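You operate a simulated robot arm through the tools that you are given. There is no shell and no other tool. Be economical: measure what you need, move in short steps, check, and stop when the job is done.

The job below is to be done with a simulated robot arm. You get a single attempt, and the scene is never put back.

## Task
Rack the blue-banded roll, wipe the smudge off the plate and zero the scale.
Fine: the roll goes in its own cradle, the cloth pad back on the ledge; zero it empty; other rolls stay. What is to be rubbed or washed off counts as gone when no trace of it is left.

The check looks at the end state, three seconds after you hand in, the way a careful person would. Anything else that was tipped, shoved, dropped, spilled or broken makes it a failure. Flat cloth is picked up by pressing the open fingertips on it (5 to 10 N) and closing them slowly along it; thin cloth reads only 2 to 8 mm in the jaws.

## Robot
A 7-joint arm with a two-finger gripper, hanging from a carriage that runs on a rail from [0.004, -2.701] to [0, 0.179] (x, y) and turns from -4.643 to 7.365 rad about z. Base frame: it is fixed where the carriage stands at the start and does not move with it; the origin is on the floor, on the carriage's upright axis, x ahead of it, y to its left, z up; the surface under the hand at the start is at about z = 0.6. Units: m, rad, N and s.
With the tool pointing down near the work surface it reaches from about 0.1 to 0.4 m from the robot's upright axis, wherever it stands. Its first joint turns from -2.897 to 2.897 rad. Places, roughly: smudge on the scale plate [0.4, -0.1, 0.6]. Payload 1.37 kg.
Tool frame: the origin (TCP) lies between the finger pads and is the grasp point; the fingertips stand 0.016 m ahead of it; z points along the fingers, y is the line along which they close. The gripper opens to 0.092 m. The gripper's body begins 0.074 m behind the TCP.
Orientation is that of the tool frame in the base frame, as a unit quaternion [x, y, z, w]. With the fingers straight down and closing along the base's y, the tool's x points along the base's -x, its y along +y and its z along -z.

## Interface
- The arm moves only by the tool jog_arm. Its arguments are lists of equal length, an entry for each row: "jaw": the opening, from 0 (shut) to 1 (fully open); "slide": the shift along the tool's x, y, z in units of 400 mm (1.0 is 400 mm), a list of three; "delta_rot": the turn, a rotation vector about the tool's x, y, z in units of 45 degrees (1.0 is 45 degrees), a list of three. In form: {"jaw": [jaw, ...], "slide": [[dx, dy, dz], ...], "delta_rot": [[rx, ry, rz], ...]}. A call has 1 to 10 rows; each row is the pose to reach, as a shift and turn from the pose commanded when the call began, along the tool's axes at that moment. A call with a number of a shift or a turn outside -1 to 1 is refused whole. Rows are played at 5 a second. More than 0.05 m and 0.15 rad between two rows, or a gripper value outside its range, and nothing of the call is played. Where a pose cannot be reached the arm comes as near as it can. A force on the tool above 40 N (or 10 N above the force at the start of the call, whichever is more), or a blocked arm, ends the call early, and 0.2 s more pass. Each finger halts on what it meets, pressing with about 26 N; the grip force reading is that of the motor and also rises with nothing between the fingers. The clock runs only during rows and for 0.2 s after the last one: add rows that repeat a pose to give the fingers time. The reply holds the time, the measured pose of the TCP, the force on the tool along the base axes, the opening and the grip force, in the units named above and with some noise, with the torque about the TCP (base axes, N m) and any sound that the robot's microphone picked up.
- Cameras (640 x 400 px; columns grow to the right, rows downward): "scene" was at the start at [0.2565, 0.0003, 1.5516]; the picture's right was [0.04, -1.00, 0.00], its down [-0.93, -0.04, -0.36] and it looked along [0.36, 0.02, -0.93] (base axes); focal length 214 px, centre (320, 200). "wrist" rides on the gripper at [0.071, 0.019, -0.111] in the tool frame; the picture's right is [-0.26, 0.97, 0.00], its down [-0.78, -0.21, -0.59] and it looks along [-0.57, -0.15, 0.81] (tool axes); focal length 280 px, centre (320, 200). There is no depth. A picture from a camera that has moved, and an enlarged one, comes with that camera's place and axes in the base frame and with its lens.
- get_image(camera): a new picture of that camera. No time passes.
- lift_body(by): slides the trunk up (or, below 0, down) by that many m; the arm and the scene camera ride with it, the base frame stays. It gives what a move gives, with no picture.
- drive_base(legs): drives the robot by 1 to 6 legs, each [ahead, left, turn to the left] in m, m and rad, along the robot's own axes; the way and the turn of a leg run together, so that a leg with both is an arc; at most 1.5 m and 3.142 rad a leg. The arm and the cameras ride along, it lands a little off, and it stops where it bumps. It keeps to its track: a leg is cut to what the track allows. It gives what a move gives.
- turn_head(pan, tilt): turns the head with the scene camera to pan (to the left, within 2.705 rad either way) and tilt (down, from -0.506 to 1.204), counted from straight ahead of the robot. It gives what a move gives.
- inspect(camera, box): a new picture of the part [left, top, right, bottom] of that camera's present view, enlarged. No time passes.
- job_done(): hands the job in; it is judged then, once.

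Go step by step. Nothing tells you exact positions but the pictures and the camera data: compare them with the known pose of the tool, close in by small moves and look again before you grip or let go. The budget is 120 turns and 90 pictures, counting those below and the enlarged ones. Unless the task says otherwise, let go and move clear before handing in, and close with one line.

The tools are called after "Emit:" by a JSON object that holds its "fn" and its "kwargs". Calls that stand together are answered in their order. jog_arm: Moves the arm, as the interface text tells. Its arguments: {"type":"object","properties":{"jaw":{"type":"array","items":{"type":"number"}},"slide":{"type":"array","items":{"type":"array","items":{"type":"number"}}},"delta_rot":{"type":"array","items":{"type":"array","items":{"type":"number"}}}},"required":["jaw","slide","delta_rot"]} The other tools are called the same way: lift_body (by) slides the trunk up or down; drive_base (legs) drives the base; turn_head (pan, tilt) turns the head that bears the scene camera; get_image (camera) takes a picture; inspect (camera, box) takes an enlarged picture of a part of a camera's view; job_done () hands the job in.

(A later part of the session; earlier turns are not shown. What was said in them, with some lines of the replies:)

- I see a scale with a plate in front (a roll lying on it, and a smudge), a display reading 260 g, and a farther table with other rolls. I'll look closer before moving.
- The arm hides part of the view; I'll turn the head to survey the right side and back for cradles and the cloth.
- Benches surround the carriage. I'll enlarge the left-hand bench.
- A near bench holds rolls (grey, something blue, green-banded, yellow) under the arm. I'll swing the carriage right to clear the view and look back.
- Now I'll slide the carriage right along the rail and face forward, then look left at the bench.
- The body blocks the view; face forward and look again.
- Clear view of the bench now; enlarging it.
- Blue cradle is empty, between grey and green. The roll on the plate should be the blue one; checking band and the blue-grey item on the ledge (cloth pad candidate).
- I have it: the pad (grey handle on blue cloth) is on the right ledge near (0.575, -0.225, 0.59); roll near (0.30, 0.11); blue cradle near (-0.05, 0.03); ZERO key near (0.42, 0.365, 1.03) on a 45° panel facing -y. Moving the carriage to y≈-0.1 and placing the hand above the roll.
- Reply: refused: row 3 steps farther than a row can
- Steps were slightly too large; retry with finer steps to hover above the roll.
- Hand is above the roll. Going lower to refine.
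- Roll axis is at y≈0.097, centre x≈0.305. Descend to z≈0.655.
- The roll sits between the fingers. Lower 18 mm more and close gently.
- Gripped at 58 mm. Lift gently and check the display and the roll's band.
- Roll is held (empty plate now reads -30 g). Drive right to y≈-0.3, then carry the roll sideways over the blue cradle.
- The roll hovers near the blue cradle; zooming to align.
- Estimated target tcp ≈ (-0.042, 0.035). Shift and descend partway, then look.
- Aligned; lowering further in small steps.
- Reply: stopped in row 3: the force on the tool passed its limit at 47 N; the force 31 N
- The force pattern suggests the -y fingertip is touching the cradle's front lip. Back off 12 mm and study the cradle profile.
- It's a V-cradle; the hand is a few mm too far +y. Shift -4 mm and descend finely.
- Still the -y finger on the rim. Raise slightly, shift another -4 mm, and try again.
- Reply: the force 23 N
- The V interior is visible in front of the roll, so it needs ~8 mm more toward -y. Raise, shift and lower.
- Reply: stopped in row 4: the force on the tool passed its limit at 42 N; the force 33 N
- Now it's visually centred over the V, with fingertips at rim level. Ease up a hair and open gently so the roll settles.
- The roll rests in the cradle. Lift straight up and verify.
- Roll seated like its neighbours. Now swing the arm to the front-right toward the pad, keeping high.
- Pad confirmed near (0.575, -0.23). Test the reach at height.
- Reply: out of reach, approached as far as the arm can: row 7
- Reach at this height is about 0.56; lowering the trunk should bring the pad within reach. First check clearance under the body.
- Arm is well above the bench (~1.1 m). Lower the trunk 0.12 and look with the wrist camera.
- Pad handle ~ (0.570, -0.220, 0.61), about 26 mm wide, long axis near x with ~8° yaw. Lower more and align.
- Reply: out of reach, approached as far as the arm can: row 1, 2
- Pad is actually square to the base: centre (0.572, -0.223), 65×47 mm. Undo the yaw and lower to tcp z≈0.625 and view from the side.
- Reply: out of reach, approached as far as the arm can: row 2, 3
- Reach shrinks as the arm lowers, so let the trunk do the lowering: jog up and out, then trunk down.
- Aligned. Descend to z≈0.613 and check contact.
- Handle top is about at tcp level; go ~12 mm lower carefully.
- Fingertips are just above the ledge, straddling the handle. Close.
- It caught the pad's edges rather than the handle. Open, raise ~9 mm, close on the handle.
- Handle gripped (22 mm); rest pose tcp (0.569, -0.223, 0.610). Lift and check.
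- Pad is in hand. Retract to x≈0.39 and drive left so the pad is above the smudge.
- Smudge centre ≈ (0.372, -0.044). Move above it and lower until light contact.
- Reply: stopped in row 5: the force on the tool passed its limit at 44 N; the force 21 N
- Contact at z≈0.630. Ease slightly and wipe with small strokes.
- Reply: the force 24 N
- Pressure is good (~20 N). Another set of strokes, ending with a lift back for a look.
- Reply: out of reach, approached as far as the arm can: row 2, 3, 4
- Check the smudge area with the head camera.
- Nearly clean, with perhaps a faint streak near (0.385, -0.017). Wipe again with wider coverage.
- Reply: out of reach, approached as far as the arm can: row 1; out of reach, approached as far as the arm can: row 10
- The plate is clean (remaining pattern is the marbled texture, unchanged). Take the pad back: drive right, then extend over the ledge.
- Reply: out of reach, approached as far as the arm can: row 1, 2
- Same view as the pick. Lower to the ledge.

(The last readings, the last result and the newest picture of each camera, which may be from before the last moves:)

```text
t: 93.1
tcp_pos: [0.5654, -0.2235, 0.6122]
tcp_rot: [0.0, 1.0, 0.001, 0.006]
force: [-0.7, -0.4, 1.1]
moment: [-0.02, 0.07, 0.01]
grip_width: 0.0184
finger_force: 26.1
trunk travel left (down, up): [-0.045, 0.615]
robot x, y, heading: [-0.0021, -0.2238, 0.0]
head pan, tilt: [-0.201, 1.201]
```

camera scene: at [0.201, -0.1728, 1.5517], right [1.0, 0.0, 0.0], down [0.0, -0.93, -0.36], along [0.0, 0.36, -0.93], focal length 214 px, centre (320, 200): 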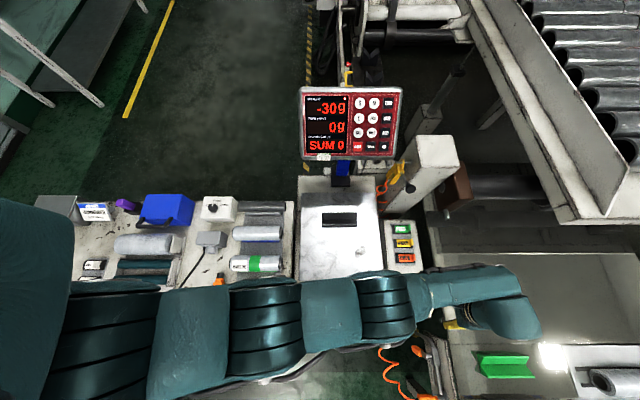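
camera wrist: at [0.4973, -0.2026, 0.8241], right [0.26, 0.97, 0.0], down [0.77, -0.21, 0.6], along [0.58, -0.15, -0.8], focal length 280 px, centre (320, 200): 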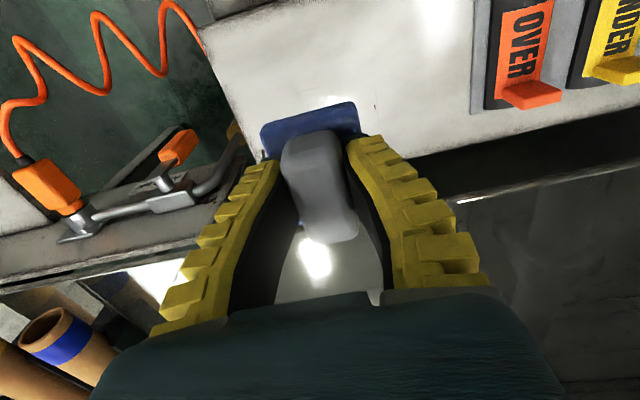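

Nearly in contact; down 3 mm more, then open and lift.

Emit:
{"fn": "jog_arm", "kwargs": {"jaw": [0.15, 0.15, 0.3, 0.45, 0.55, 0.55], "slide": [[-0.004, 0, 0.005], [-0.006, 0, 0.008], [-0.006, 0, 0.008], [-0.006, 0, 0.006], [-0.006, 0, 0.004], [-0.006, 0, 0.004]], "delta_rot": [[0, 0, 0], [0, 0, 0], [0, 0, 0], [0, 0, 0], [0, 0, 0], [0, 0, 0]]}}

Emit:
{"fn": "jog_arm", "kwargs": {"jaw": [0.6, 0.6, 0.6, 0.6], "slide": [[0, 0, -0.03], [0, 0, -0.1], [0, 0, -0.2], [0, 0, -0.3]], "delta_rot": [[0, 0, 0], [0, 0, 0], [0, 0, 0], [0, 0, 0]]}}

Emit:
{"fn": "get_image", "kwargs": {"camera": "wrist"}}

```text
t: 94.5
tcp_pos: [0.5691, -0.2229, 0.6096]
tcp_rot: [-0.001, 1.0, 0.001, 0.006]
force: [-0.7, 0.5, -0.1]
moment: [-0.01, 0.01, -0.02]
grip_width: 0.0537
finger_force: 2.1
trunk travel left (down, up): [-0.045, 0.615]
robot x, y, heading: [0.0014, -0.2278, 0.004]
head pan, tilt: [-0.201, 1.201]
```

```text
t: 95.5
tcp_pos: [0.5683, -0.2232, 0.7286]
tcp_rot: [-0.001, 1.0, 0.001, 0.006]
force: [-0.1, -0.4, -0.3]
moment: [-0.01, 0.02, 0.0]
grip_width: 0.0581
finger_force: 2.0
trunk travel left (down, up): [-0.045, 0.615]
robot x, y, heading: [-0.0023, -0.225, 0.002]
head pan, tilt: [-0.201, 1.201]
```

```text
23 pictures are left
camera wrist: at [0.4962, -0.2033, 0.8389], right [0.26, 0.97, 0.0], down [0.77, -0.21, 0.6], along [0.58, -0.15, -0.8], focal length 280 px, centre (320, 200)
```

wrist: 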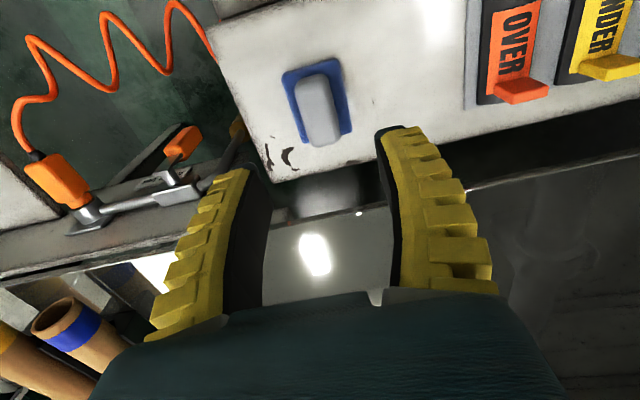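

Pad is back where it was. Now raise the trunk, retract, and drive left toward the ZERO key.

Emit:
{"fn": "lift_body", "kwargs": {"by": 0.43}}

Emit:
{"fn": "jog_arm", "kwargs": {"jaw": [0.6, 0.4, 0.2, 0.0, 0.0], "slide": [[0.08, 0, 0], [0.16, 0, 0], [0.24, 0, 0], [0.32, 0, 0], [0.37, 0, 0]], "delta_rot": [[0, 0, 0], [0, 0, 0], [0, 0, 0], [0, 0, 0], [0, 0, 0]]}}

Emit:
{"fn": "drive_base", "kwargs": {"legs": [[0, 0.2, 0]]}}

Emit:
{"fn": "jog_arm", "kwargs": {"jaw": [0, 0, 0, 0, 0, 0, 0], "slide": [[0, 0, 0], [0, 0, 0], [0, 0, 0], [0, 0, 0], [0, 0, 0], [0, 0, 0], [0, 0, 0]], "delta_rot": [[-0.15, 0, 0], [-0.3, 0, 0], [-0.45, 0, 0], [-0.6, 0, 0], [-0.75, 0, 0], [-0.9, 0, 0], [-1, 0, 0]]}}

Emit:
{"fn": "turn_head", "kwargs": {"pan": 0.7, "tilt": 1.1}}

Emit:
{"fn": "get_image", "kwargs": {"camera": "scene"}}

Emit:
{"fn": "get_image", "kwargs": {"camera": "wrist"}}

```text
refused: 0.43 is not a number from -0.4 to 0.4
```

```text
t: 96.7
tcp_pos: [0.4189, -0.2252, 0.7259]
tcp_rot: [-0.001, 1.0, 0.001, 0.005]
force: [0.1, -0.1, 0.3]
moment: [0.02, -0.03, -0.01]
grip_width: 0.0
finger_force: 26.0
trunk travel left (down, up): [-0.045, 0.615]
robot x, y, heading: [0.0012, -0.2233, 0.005]
head pan, tilt: [-0.201, 1.201]
```

```text
t: 98.3
tcp_pos: [0.4198, -0.0274, 0.7263]
tcp_rot: [-0.002, 1.0, 0.001, 0.006]
force: [1.3, 0.5, 0.3]
moment: [-0.03, 0.01, 0.02]
grip_width: 0.0
finger_force: 25.7
trunk travel left (down, up): [-0.045, 0.615]
robot x, y, heading: [0.0007, -0.0314, 0.003]
head pan, tilt: [-0.201, 1.201]
```

```text
t: 99.9
tcp_pos: [0.4201, -0.0285, 0.7273]
tcp_rot: [-0.004, 0.923, 0.384, 0.005]
force: [0.4, -0.2, -0.4]
moment: [0.02, 0.0, 0.02]
grip_width: 0.0002
finger_force: 26.3
trunk travel left (down, up): [-0.045, 0.615]
robot x, y, heading: [0.0043, -0.0273, 0.002]
head pan, tilt: [-0.201, 1.201]
```

```text
t: 101.1
tcp_pos: [0.4193, -0.0283, 0.7271]
tcp_rot: [-0.003, 0.924, 0.383, 0.005]
force: [0.6, 0.3, -0.7]
moment: [0.02, 0.03, -0.02]
grip_width: 0.0
finger_force: 26.0
trunk travel left (down, up): [-0.045, 0.615]
robot x, y, heading: [0.0014, -0.0301, 0.002]
head pan, tilt: [0.7, 1.1]
```

```text
22 pictures are left
camera scene: at [0.2489, 0.0101, 1.2276], right [0.65, -0.76, 0.0], down [-0.68, -0.57, -0.45], along [0.35, 0.29, -0.89], focal length 214 px, centre (320, 200)
```

scene: 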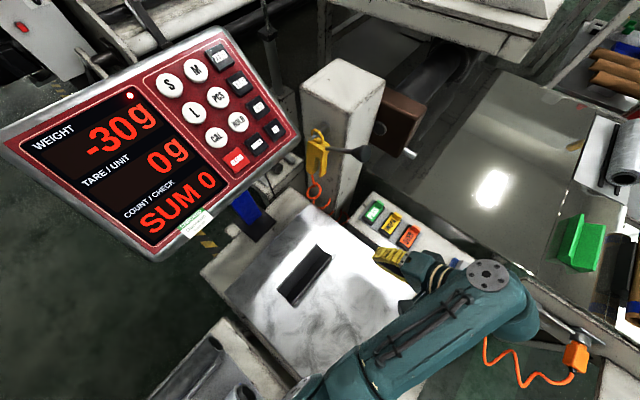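

```text
21 pictures are left
camera wrist: at [0.3476, -0.0915, 0.8175], right [0.25, 0.68, 0.69], down [0.78, -0.56, 0.28], along [0.58, 0.46, -0.67], focal length 280 px, centre (320, 200)
```

wrist: 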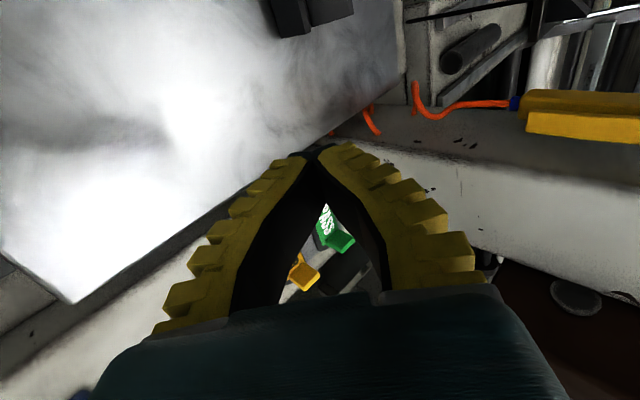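

ZERO key confirmed at ≈(0.423, 0.365, 1.023). Raise the trunk 0.4, then check with a picture.

Emit:
{"fn": "lift_body", "kwargs": {"by": 0.4}}

Emit:
{"fn": "jog_arm", "kwargs": {"jaw": [0, 0, 0, 0, 0, 0, 0], "slide": [[0, 0.06, 0.09], [0, 0.12, 0.18], [0, 0.18, 0.27], [0, 0.24, 0.36], [0, 0.3, 0.45], [0, 0.36, 0.54], [0, 0.42, 0.62]], "delta_rot": [[0, 0, 0], [0, 0, 0], [0, 0, 0], [0, 0, 0], [0, 0, 0], [0, 0, 0], [0, 0, 0]]}}

Emit:
{"fn": "get_image", "kwargs": {"camera": "wrist"}}

Emit:
{"fn": "get_image", "kwargs": {"camera": "scene"}}

```text
t: 105.0
tcp_pos: [0.4205, -0.0287, 1.1264]
tcp_rot: [-0.004, 0.924, 0.383, 0.005]
force: [-0.8, -1.3, -0.4]
moment: [-0.02, 0.02, -0.03]
grip_width: 0.0
finger_force: 25.7
trunk travel left (down, up): [-0.445, 0.215]
robot x, y, heading: [-0.0005, -0.0275, 0.001]
head pan, tilt: [0.7, 1.1]
```

```text
t: 106.5
tcp_pos: [0.417, 0.2659, 1.0687]
tcp_rot: [-0.003, 0.924, 0.383, 0.005]
force: [0.1, -1.2, -0.8]
moment: [0.01, -0.03, -0.01]
grip_width: 0.0
finger_force: 25.9
trunk travel left (down, up): [-0.445, 0.215]
robot x, y, heading: [0.0002, -0.033, 0.006]
head pan, tilt: [0.7, 1.1]
```

```text
20 pictures are left
camera wrist: at [0.3464, 0.2016, 1.1596], right [0.25, 0.68, 0.69], down [0.78, -0.56, 0.28], along [0.58, 0.46, -0.67], focal length 280 px, centre (320, 200)
```

wrist: 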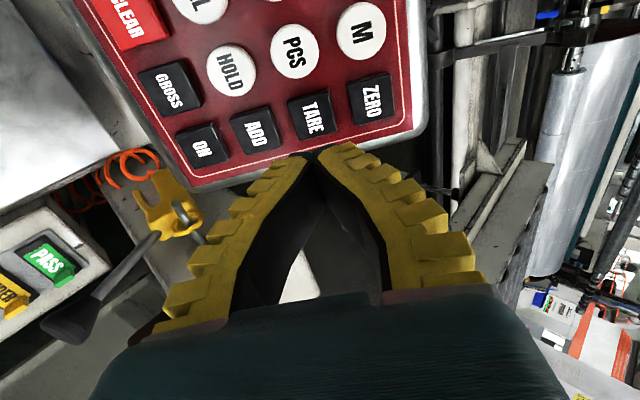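

```text
19 pictures are left
camera scene: at [0.2488, 0.0102, 1.6276], right [0.65, -0.76, 0.0], down [-0.68, -0.58, -0.45], along [0.35, 0.29, -0.89], focal length 214 px, centre (320, 200)
```

scene: 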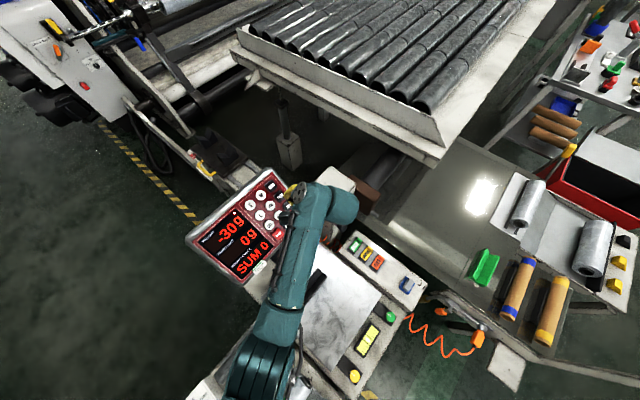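

ZERO consistent at ≈(0.420, 0.366, 1.024). Approach to ~2 cm standoff.

Emit:
{"fn": "jog_arm", "kwargs": {"jaw": [0, 0, 0], "slide": [[-0.007, 0.05, 0.03], [-0.007, 0.098, 0.09], [-0.007, 0.098, 0.165]], "delta_rot": [[0, 0, 0], [0, 0, 0], [0, 0, 0]]}}

Emit:
{"fn": "get_image", "kwargs": {"camera": "wrist"}}

Emit:
{"fn": "inspect", "kwargs": {"camera": "scene", "box": [180, 160, 350, 290]}}

```text
t: 107.3
tcp_pos: [0.4232, 0.341, 1.0516]
tcp_rot: [-0.003, 0.923, 0.384, 0.005]
force: [0.3, -0.4, 1.0]
moment: [0.0, -0.04, 0.03]
grip_width: 0.0002
finger_force: 25.8
trunk travel left (down, up): [-0.445, 0.215]
robot x, y, heading: [-0.0006, -0.0319, 0.006]
head pan, tilt: [0.7, 1.1]
```

```text
18 pictures are left
camera wrist: at [0.3515, 0.2776, 1.1423], right [0.25, 0.68, 0.69], down [0.78, -0.56, 0.28], along [0.58, 0.46, -0.67], focal length 280 px, centre (320, 200)
```

wrist: 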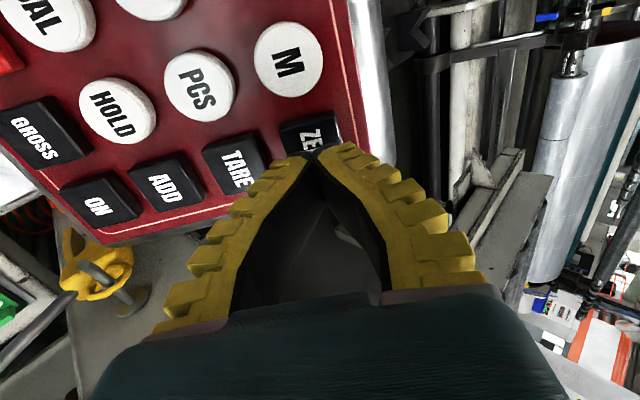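

```text
3.08 times, centred on (265, 225) of scene
camera zoom: at [0.2489, 0.0102, 1.6277], right [0.65, -0.76, 0.0], down [-0.68, -0.58, -0.45], along [0.35, 0.29, -0.89], focal length 660 px, centre (489, 123)
```

zoom: 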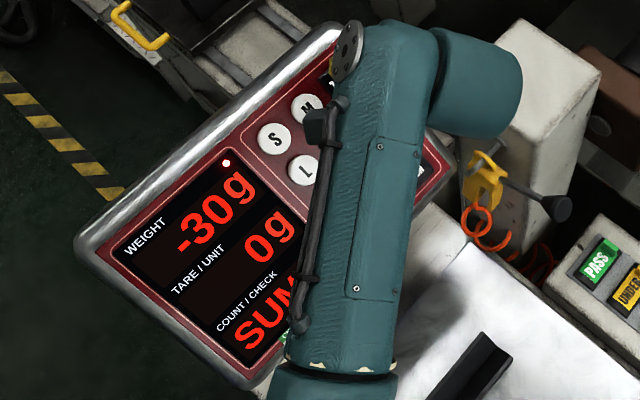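

Aligned within a few mm. Press gently in fine steps, then retreat.

Emit:
{"fn": "jog_arm", "kwargs": {"jaw": [0, 0, 0, 0, 0], "slide": [[0.012, -0.004, 0.02], [0.014, -0.004, 0.04], [0.014, -0.004, 0.05], [0.014, -0.004, 0.055], [0.014, -0.004, 0.058]], "delta_rot": [[0, 0, 0], [0, 0, 0], [0, 0, 0], [0, 0, 0], [0, 0, 0]]}}

Emit:
{"fn": "inspect", "kwargs": {"camera": "scene", "box": [180, 160, 350, 290]}}

```text
t: 108.5
tcp_pos: [0.4175, 0.3556, 1.0346]
tcp_rot: [-0.003, 0.923, 0.384, 0.005]
force: [1.2, -3.0, 3.8]
moment: [-0.01, -0.02, -0.01]
grip_width: 0.0
finger_force: 26.0
trunk travel left (down, up): [-0.445, 0.215]
robot x, y, heading: [0.0017, -0.029, 0.001]
head pan, tilt: [0.7, 1.1]
heard: click
```

```text
3.08 times, centred on (265, 225) of scene
camera zoom: at [0.249, 0.0099, 1.6277], right [0.65, -0.76, 0.0], down [-0.68, -0.58, -0.45], along [0.35, 0.29, -0.89], focal length 660 px, centre (489, 123)
```

zoom: 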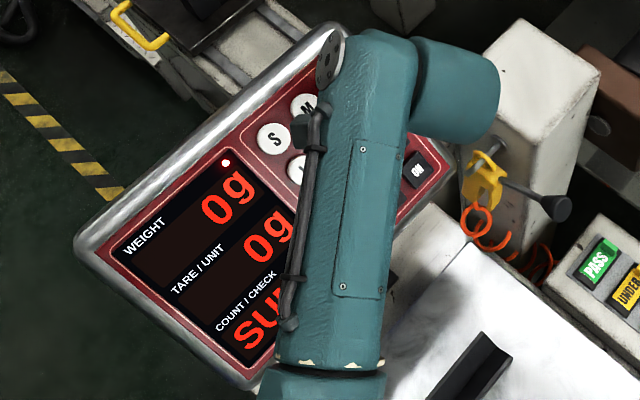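

Click heard and the weight reads 0 g. Retreat along the tool axis and do a last check.

Emit:
{"fn": "jog_arm", "kwargs": {"jaw": [0, 0, 0, 0, 0, 0, 0, 0], "slide": [[0, 0, -0.04], [0, 0, -0.12], [0, 0, -0.22], [0, -0.05, -0.32], [0, -0.1, -0.42], [0, -0.16, -0.52], [0, -0.22, -0.62], [0, -0.28, -0.72]], "delta_rot": [[0, 0, 0], [0, 0, 0], [0, 0, 0], [0, 0, 0], [0, 0, 0], [0, 0, 0], [0, 0, 0], [0, 0, 0]]}}

Emit:
{"fn": "drive_base", "kwargs": {"legs": [[0, -0.4, 0]]}}

Emit:
{"fn": "turn_head", "kwargs": {"pan": 1.4, "tilt": 1.0}}

Emit:
{"fn": "get_image", "kwargs": {"camera": "scene"}}

```text
t: 110.3
tcp_pos: [0.4171, 0.0726, 1.1613]
tcp_rot: [-0.004, 0.923, 0.384, 0.005]
force: [0.3, 1.0, -1.3]
moment: [0.02, 0.0, 0.0]
grip_width: 0.0003
finger_force: 26.0
trunk travel left (down, up): [-0.445, 0.215]
robot x, y, heading: [-0.0039, -0.0282, 0.003]
head pan, tilt: [0.7, 1.1]
```

```text
t: 112.9
tcp_pos: [0.4182, -0.3327, 1.161]
tcp_rot: [-0.003, 0.923, 0.384, 0.006]
force: [-0.1, 0.2, -0.4]
moment: [0.0, 0.0, -0.03]
grip_width: 0.0
finger_force: 26.3
trunk travel left (down, up): [-0.445, 0.215]
robot x, y, heading: [0.0005, -0.4346, -0.0]
head pan, tilt: [0.7, 1.1]
```

```text
t: 113.9
tcp_pos: [0.4166, -0.3333, 1.1604]
tcp_rot: [-0.004, 0.924, 0.383, 0.006]
force: [0.2, -1.2, 0.0]
moment: [-0.02, 0.0, 0.01]
grip_width: 0.0002
finger_force: 26.4
trunk travel left (down, up): [-0.445, 0.215]
robot x, y, heading: [0.0027, -0.4348, 0.002]
head pan, tilt: [1.4, 1.0]
```

```text
15 pictures are left
camera scene: at [0.2131, -0.3681, 1.6342], right [0.99, -0.17, 0.0], down [-0.14, -0.83, -0.54], along [0.09, 0.53, -0.84], focal length 214 px, centre (320, 200)
```

scene: 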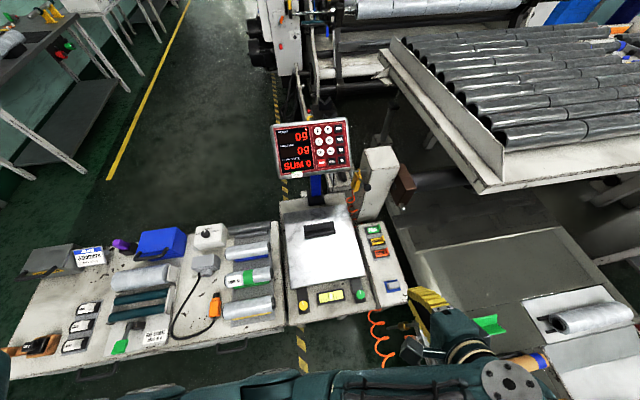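

Emit:
{"fn": "inspect", "kwargs": {"camera": "scene", "box": [190, 215, 290, 325]}}

Emit:
{"fn": "inspect", "kwargs": {"camera": "scene", "box": [280, 190, 410, 320]}}

Emit:
{"fn": "inspect", "kwargs": {"camera": "scene", "box": [265, 110, 355, 185]}}

```text
3.64 times, centred on (240, 270) of scene
camera zoom: at [0.2131, -0.3681, 1.6342], right [0.99, -0.17, 0.0], down [-0.14, -0.83, -0.54], along [0.09, 0.53, -0.84], focal length 780 px, centre (611, -54)
```

zoom: 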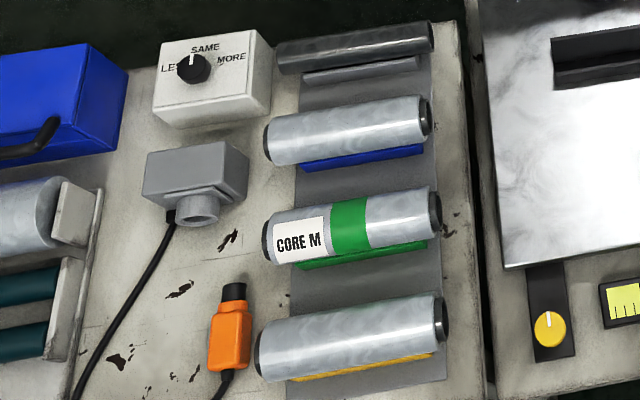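

```text
3.08 times, centred on (345, 255) of scene
camera zoom: at [0.2131, -0.3681, 1.6342], right [0.99, -0.17, 0.0], down [-0.14, -0.83, -0.54], along [0.09, 0.53, -0.84], focal length 660 px, centre (243, 31)
```

zoom: 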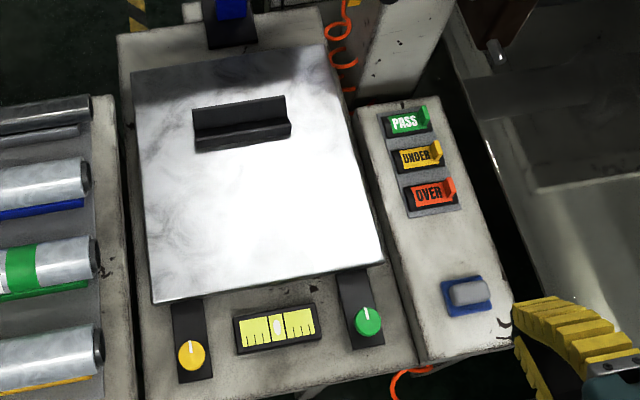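

```text
5.33 times, centred on (310, 148) of scene
camera zoom: at [0.2131, -0.3681, 1.6342], right [0.99, -0.17, 0.0], down [-0.14, -0.83, -0.54], along [0.09, 0.53, -0.84], focal length 1144 px, centre (373, 480)
```

zoom: 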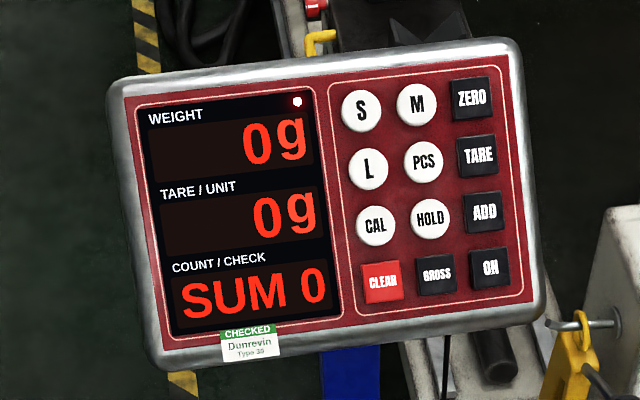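

The roll sits in the blue cradle, the plate is clean, the pad is back on the ledge and the display reads 0 g with the arm clear. I'm handing in.

Emit:
{"fn": "job_done", "kwargs": {}}

```text
The job is handed in.
```

I handed the job in with the roll in the blue cradle, the smudge wiped off, the cloth pad back on the ledge and the empty scale reading 0 g. I never saw the roll's blue band. I took it to be the right one because it was on the scale and the blue cradle was empty.
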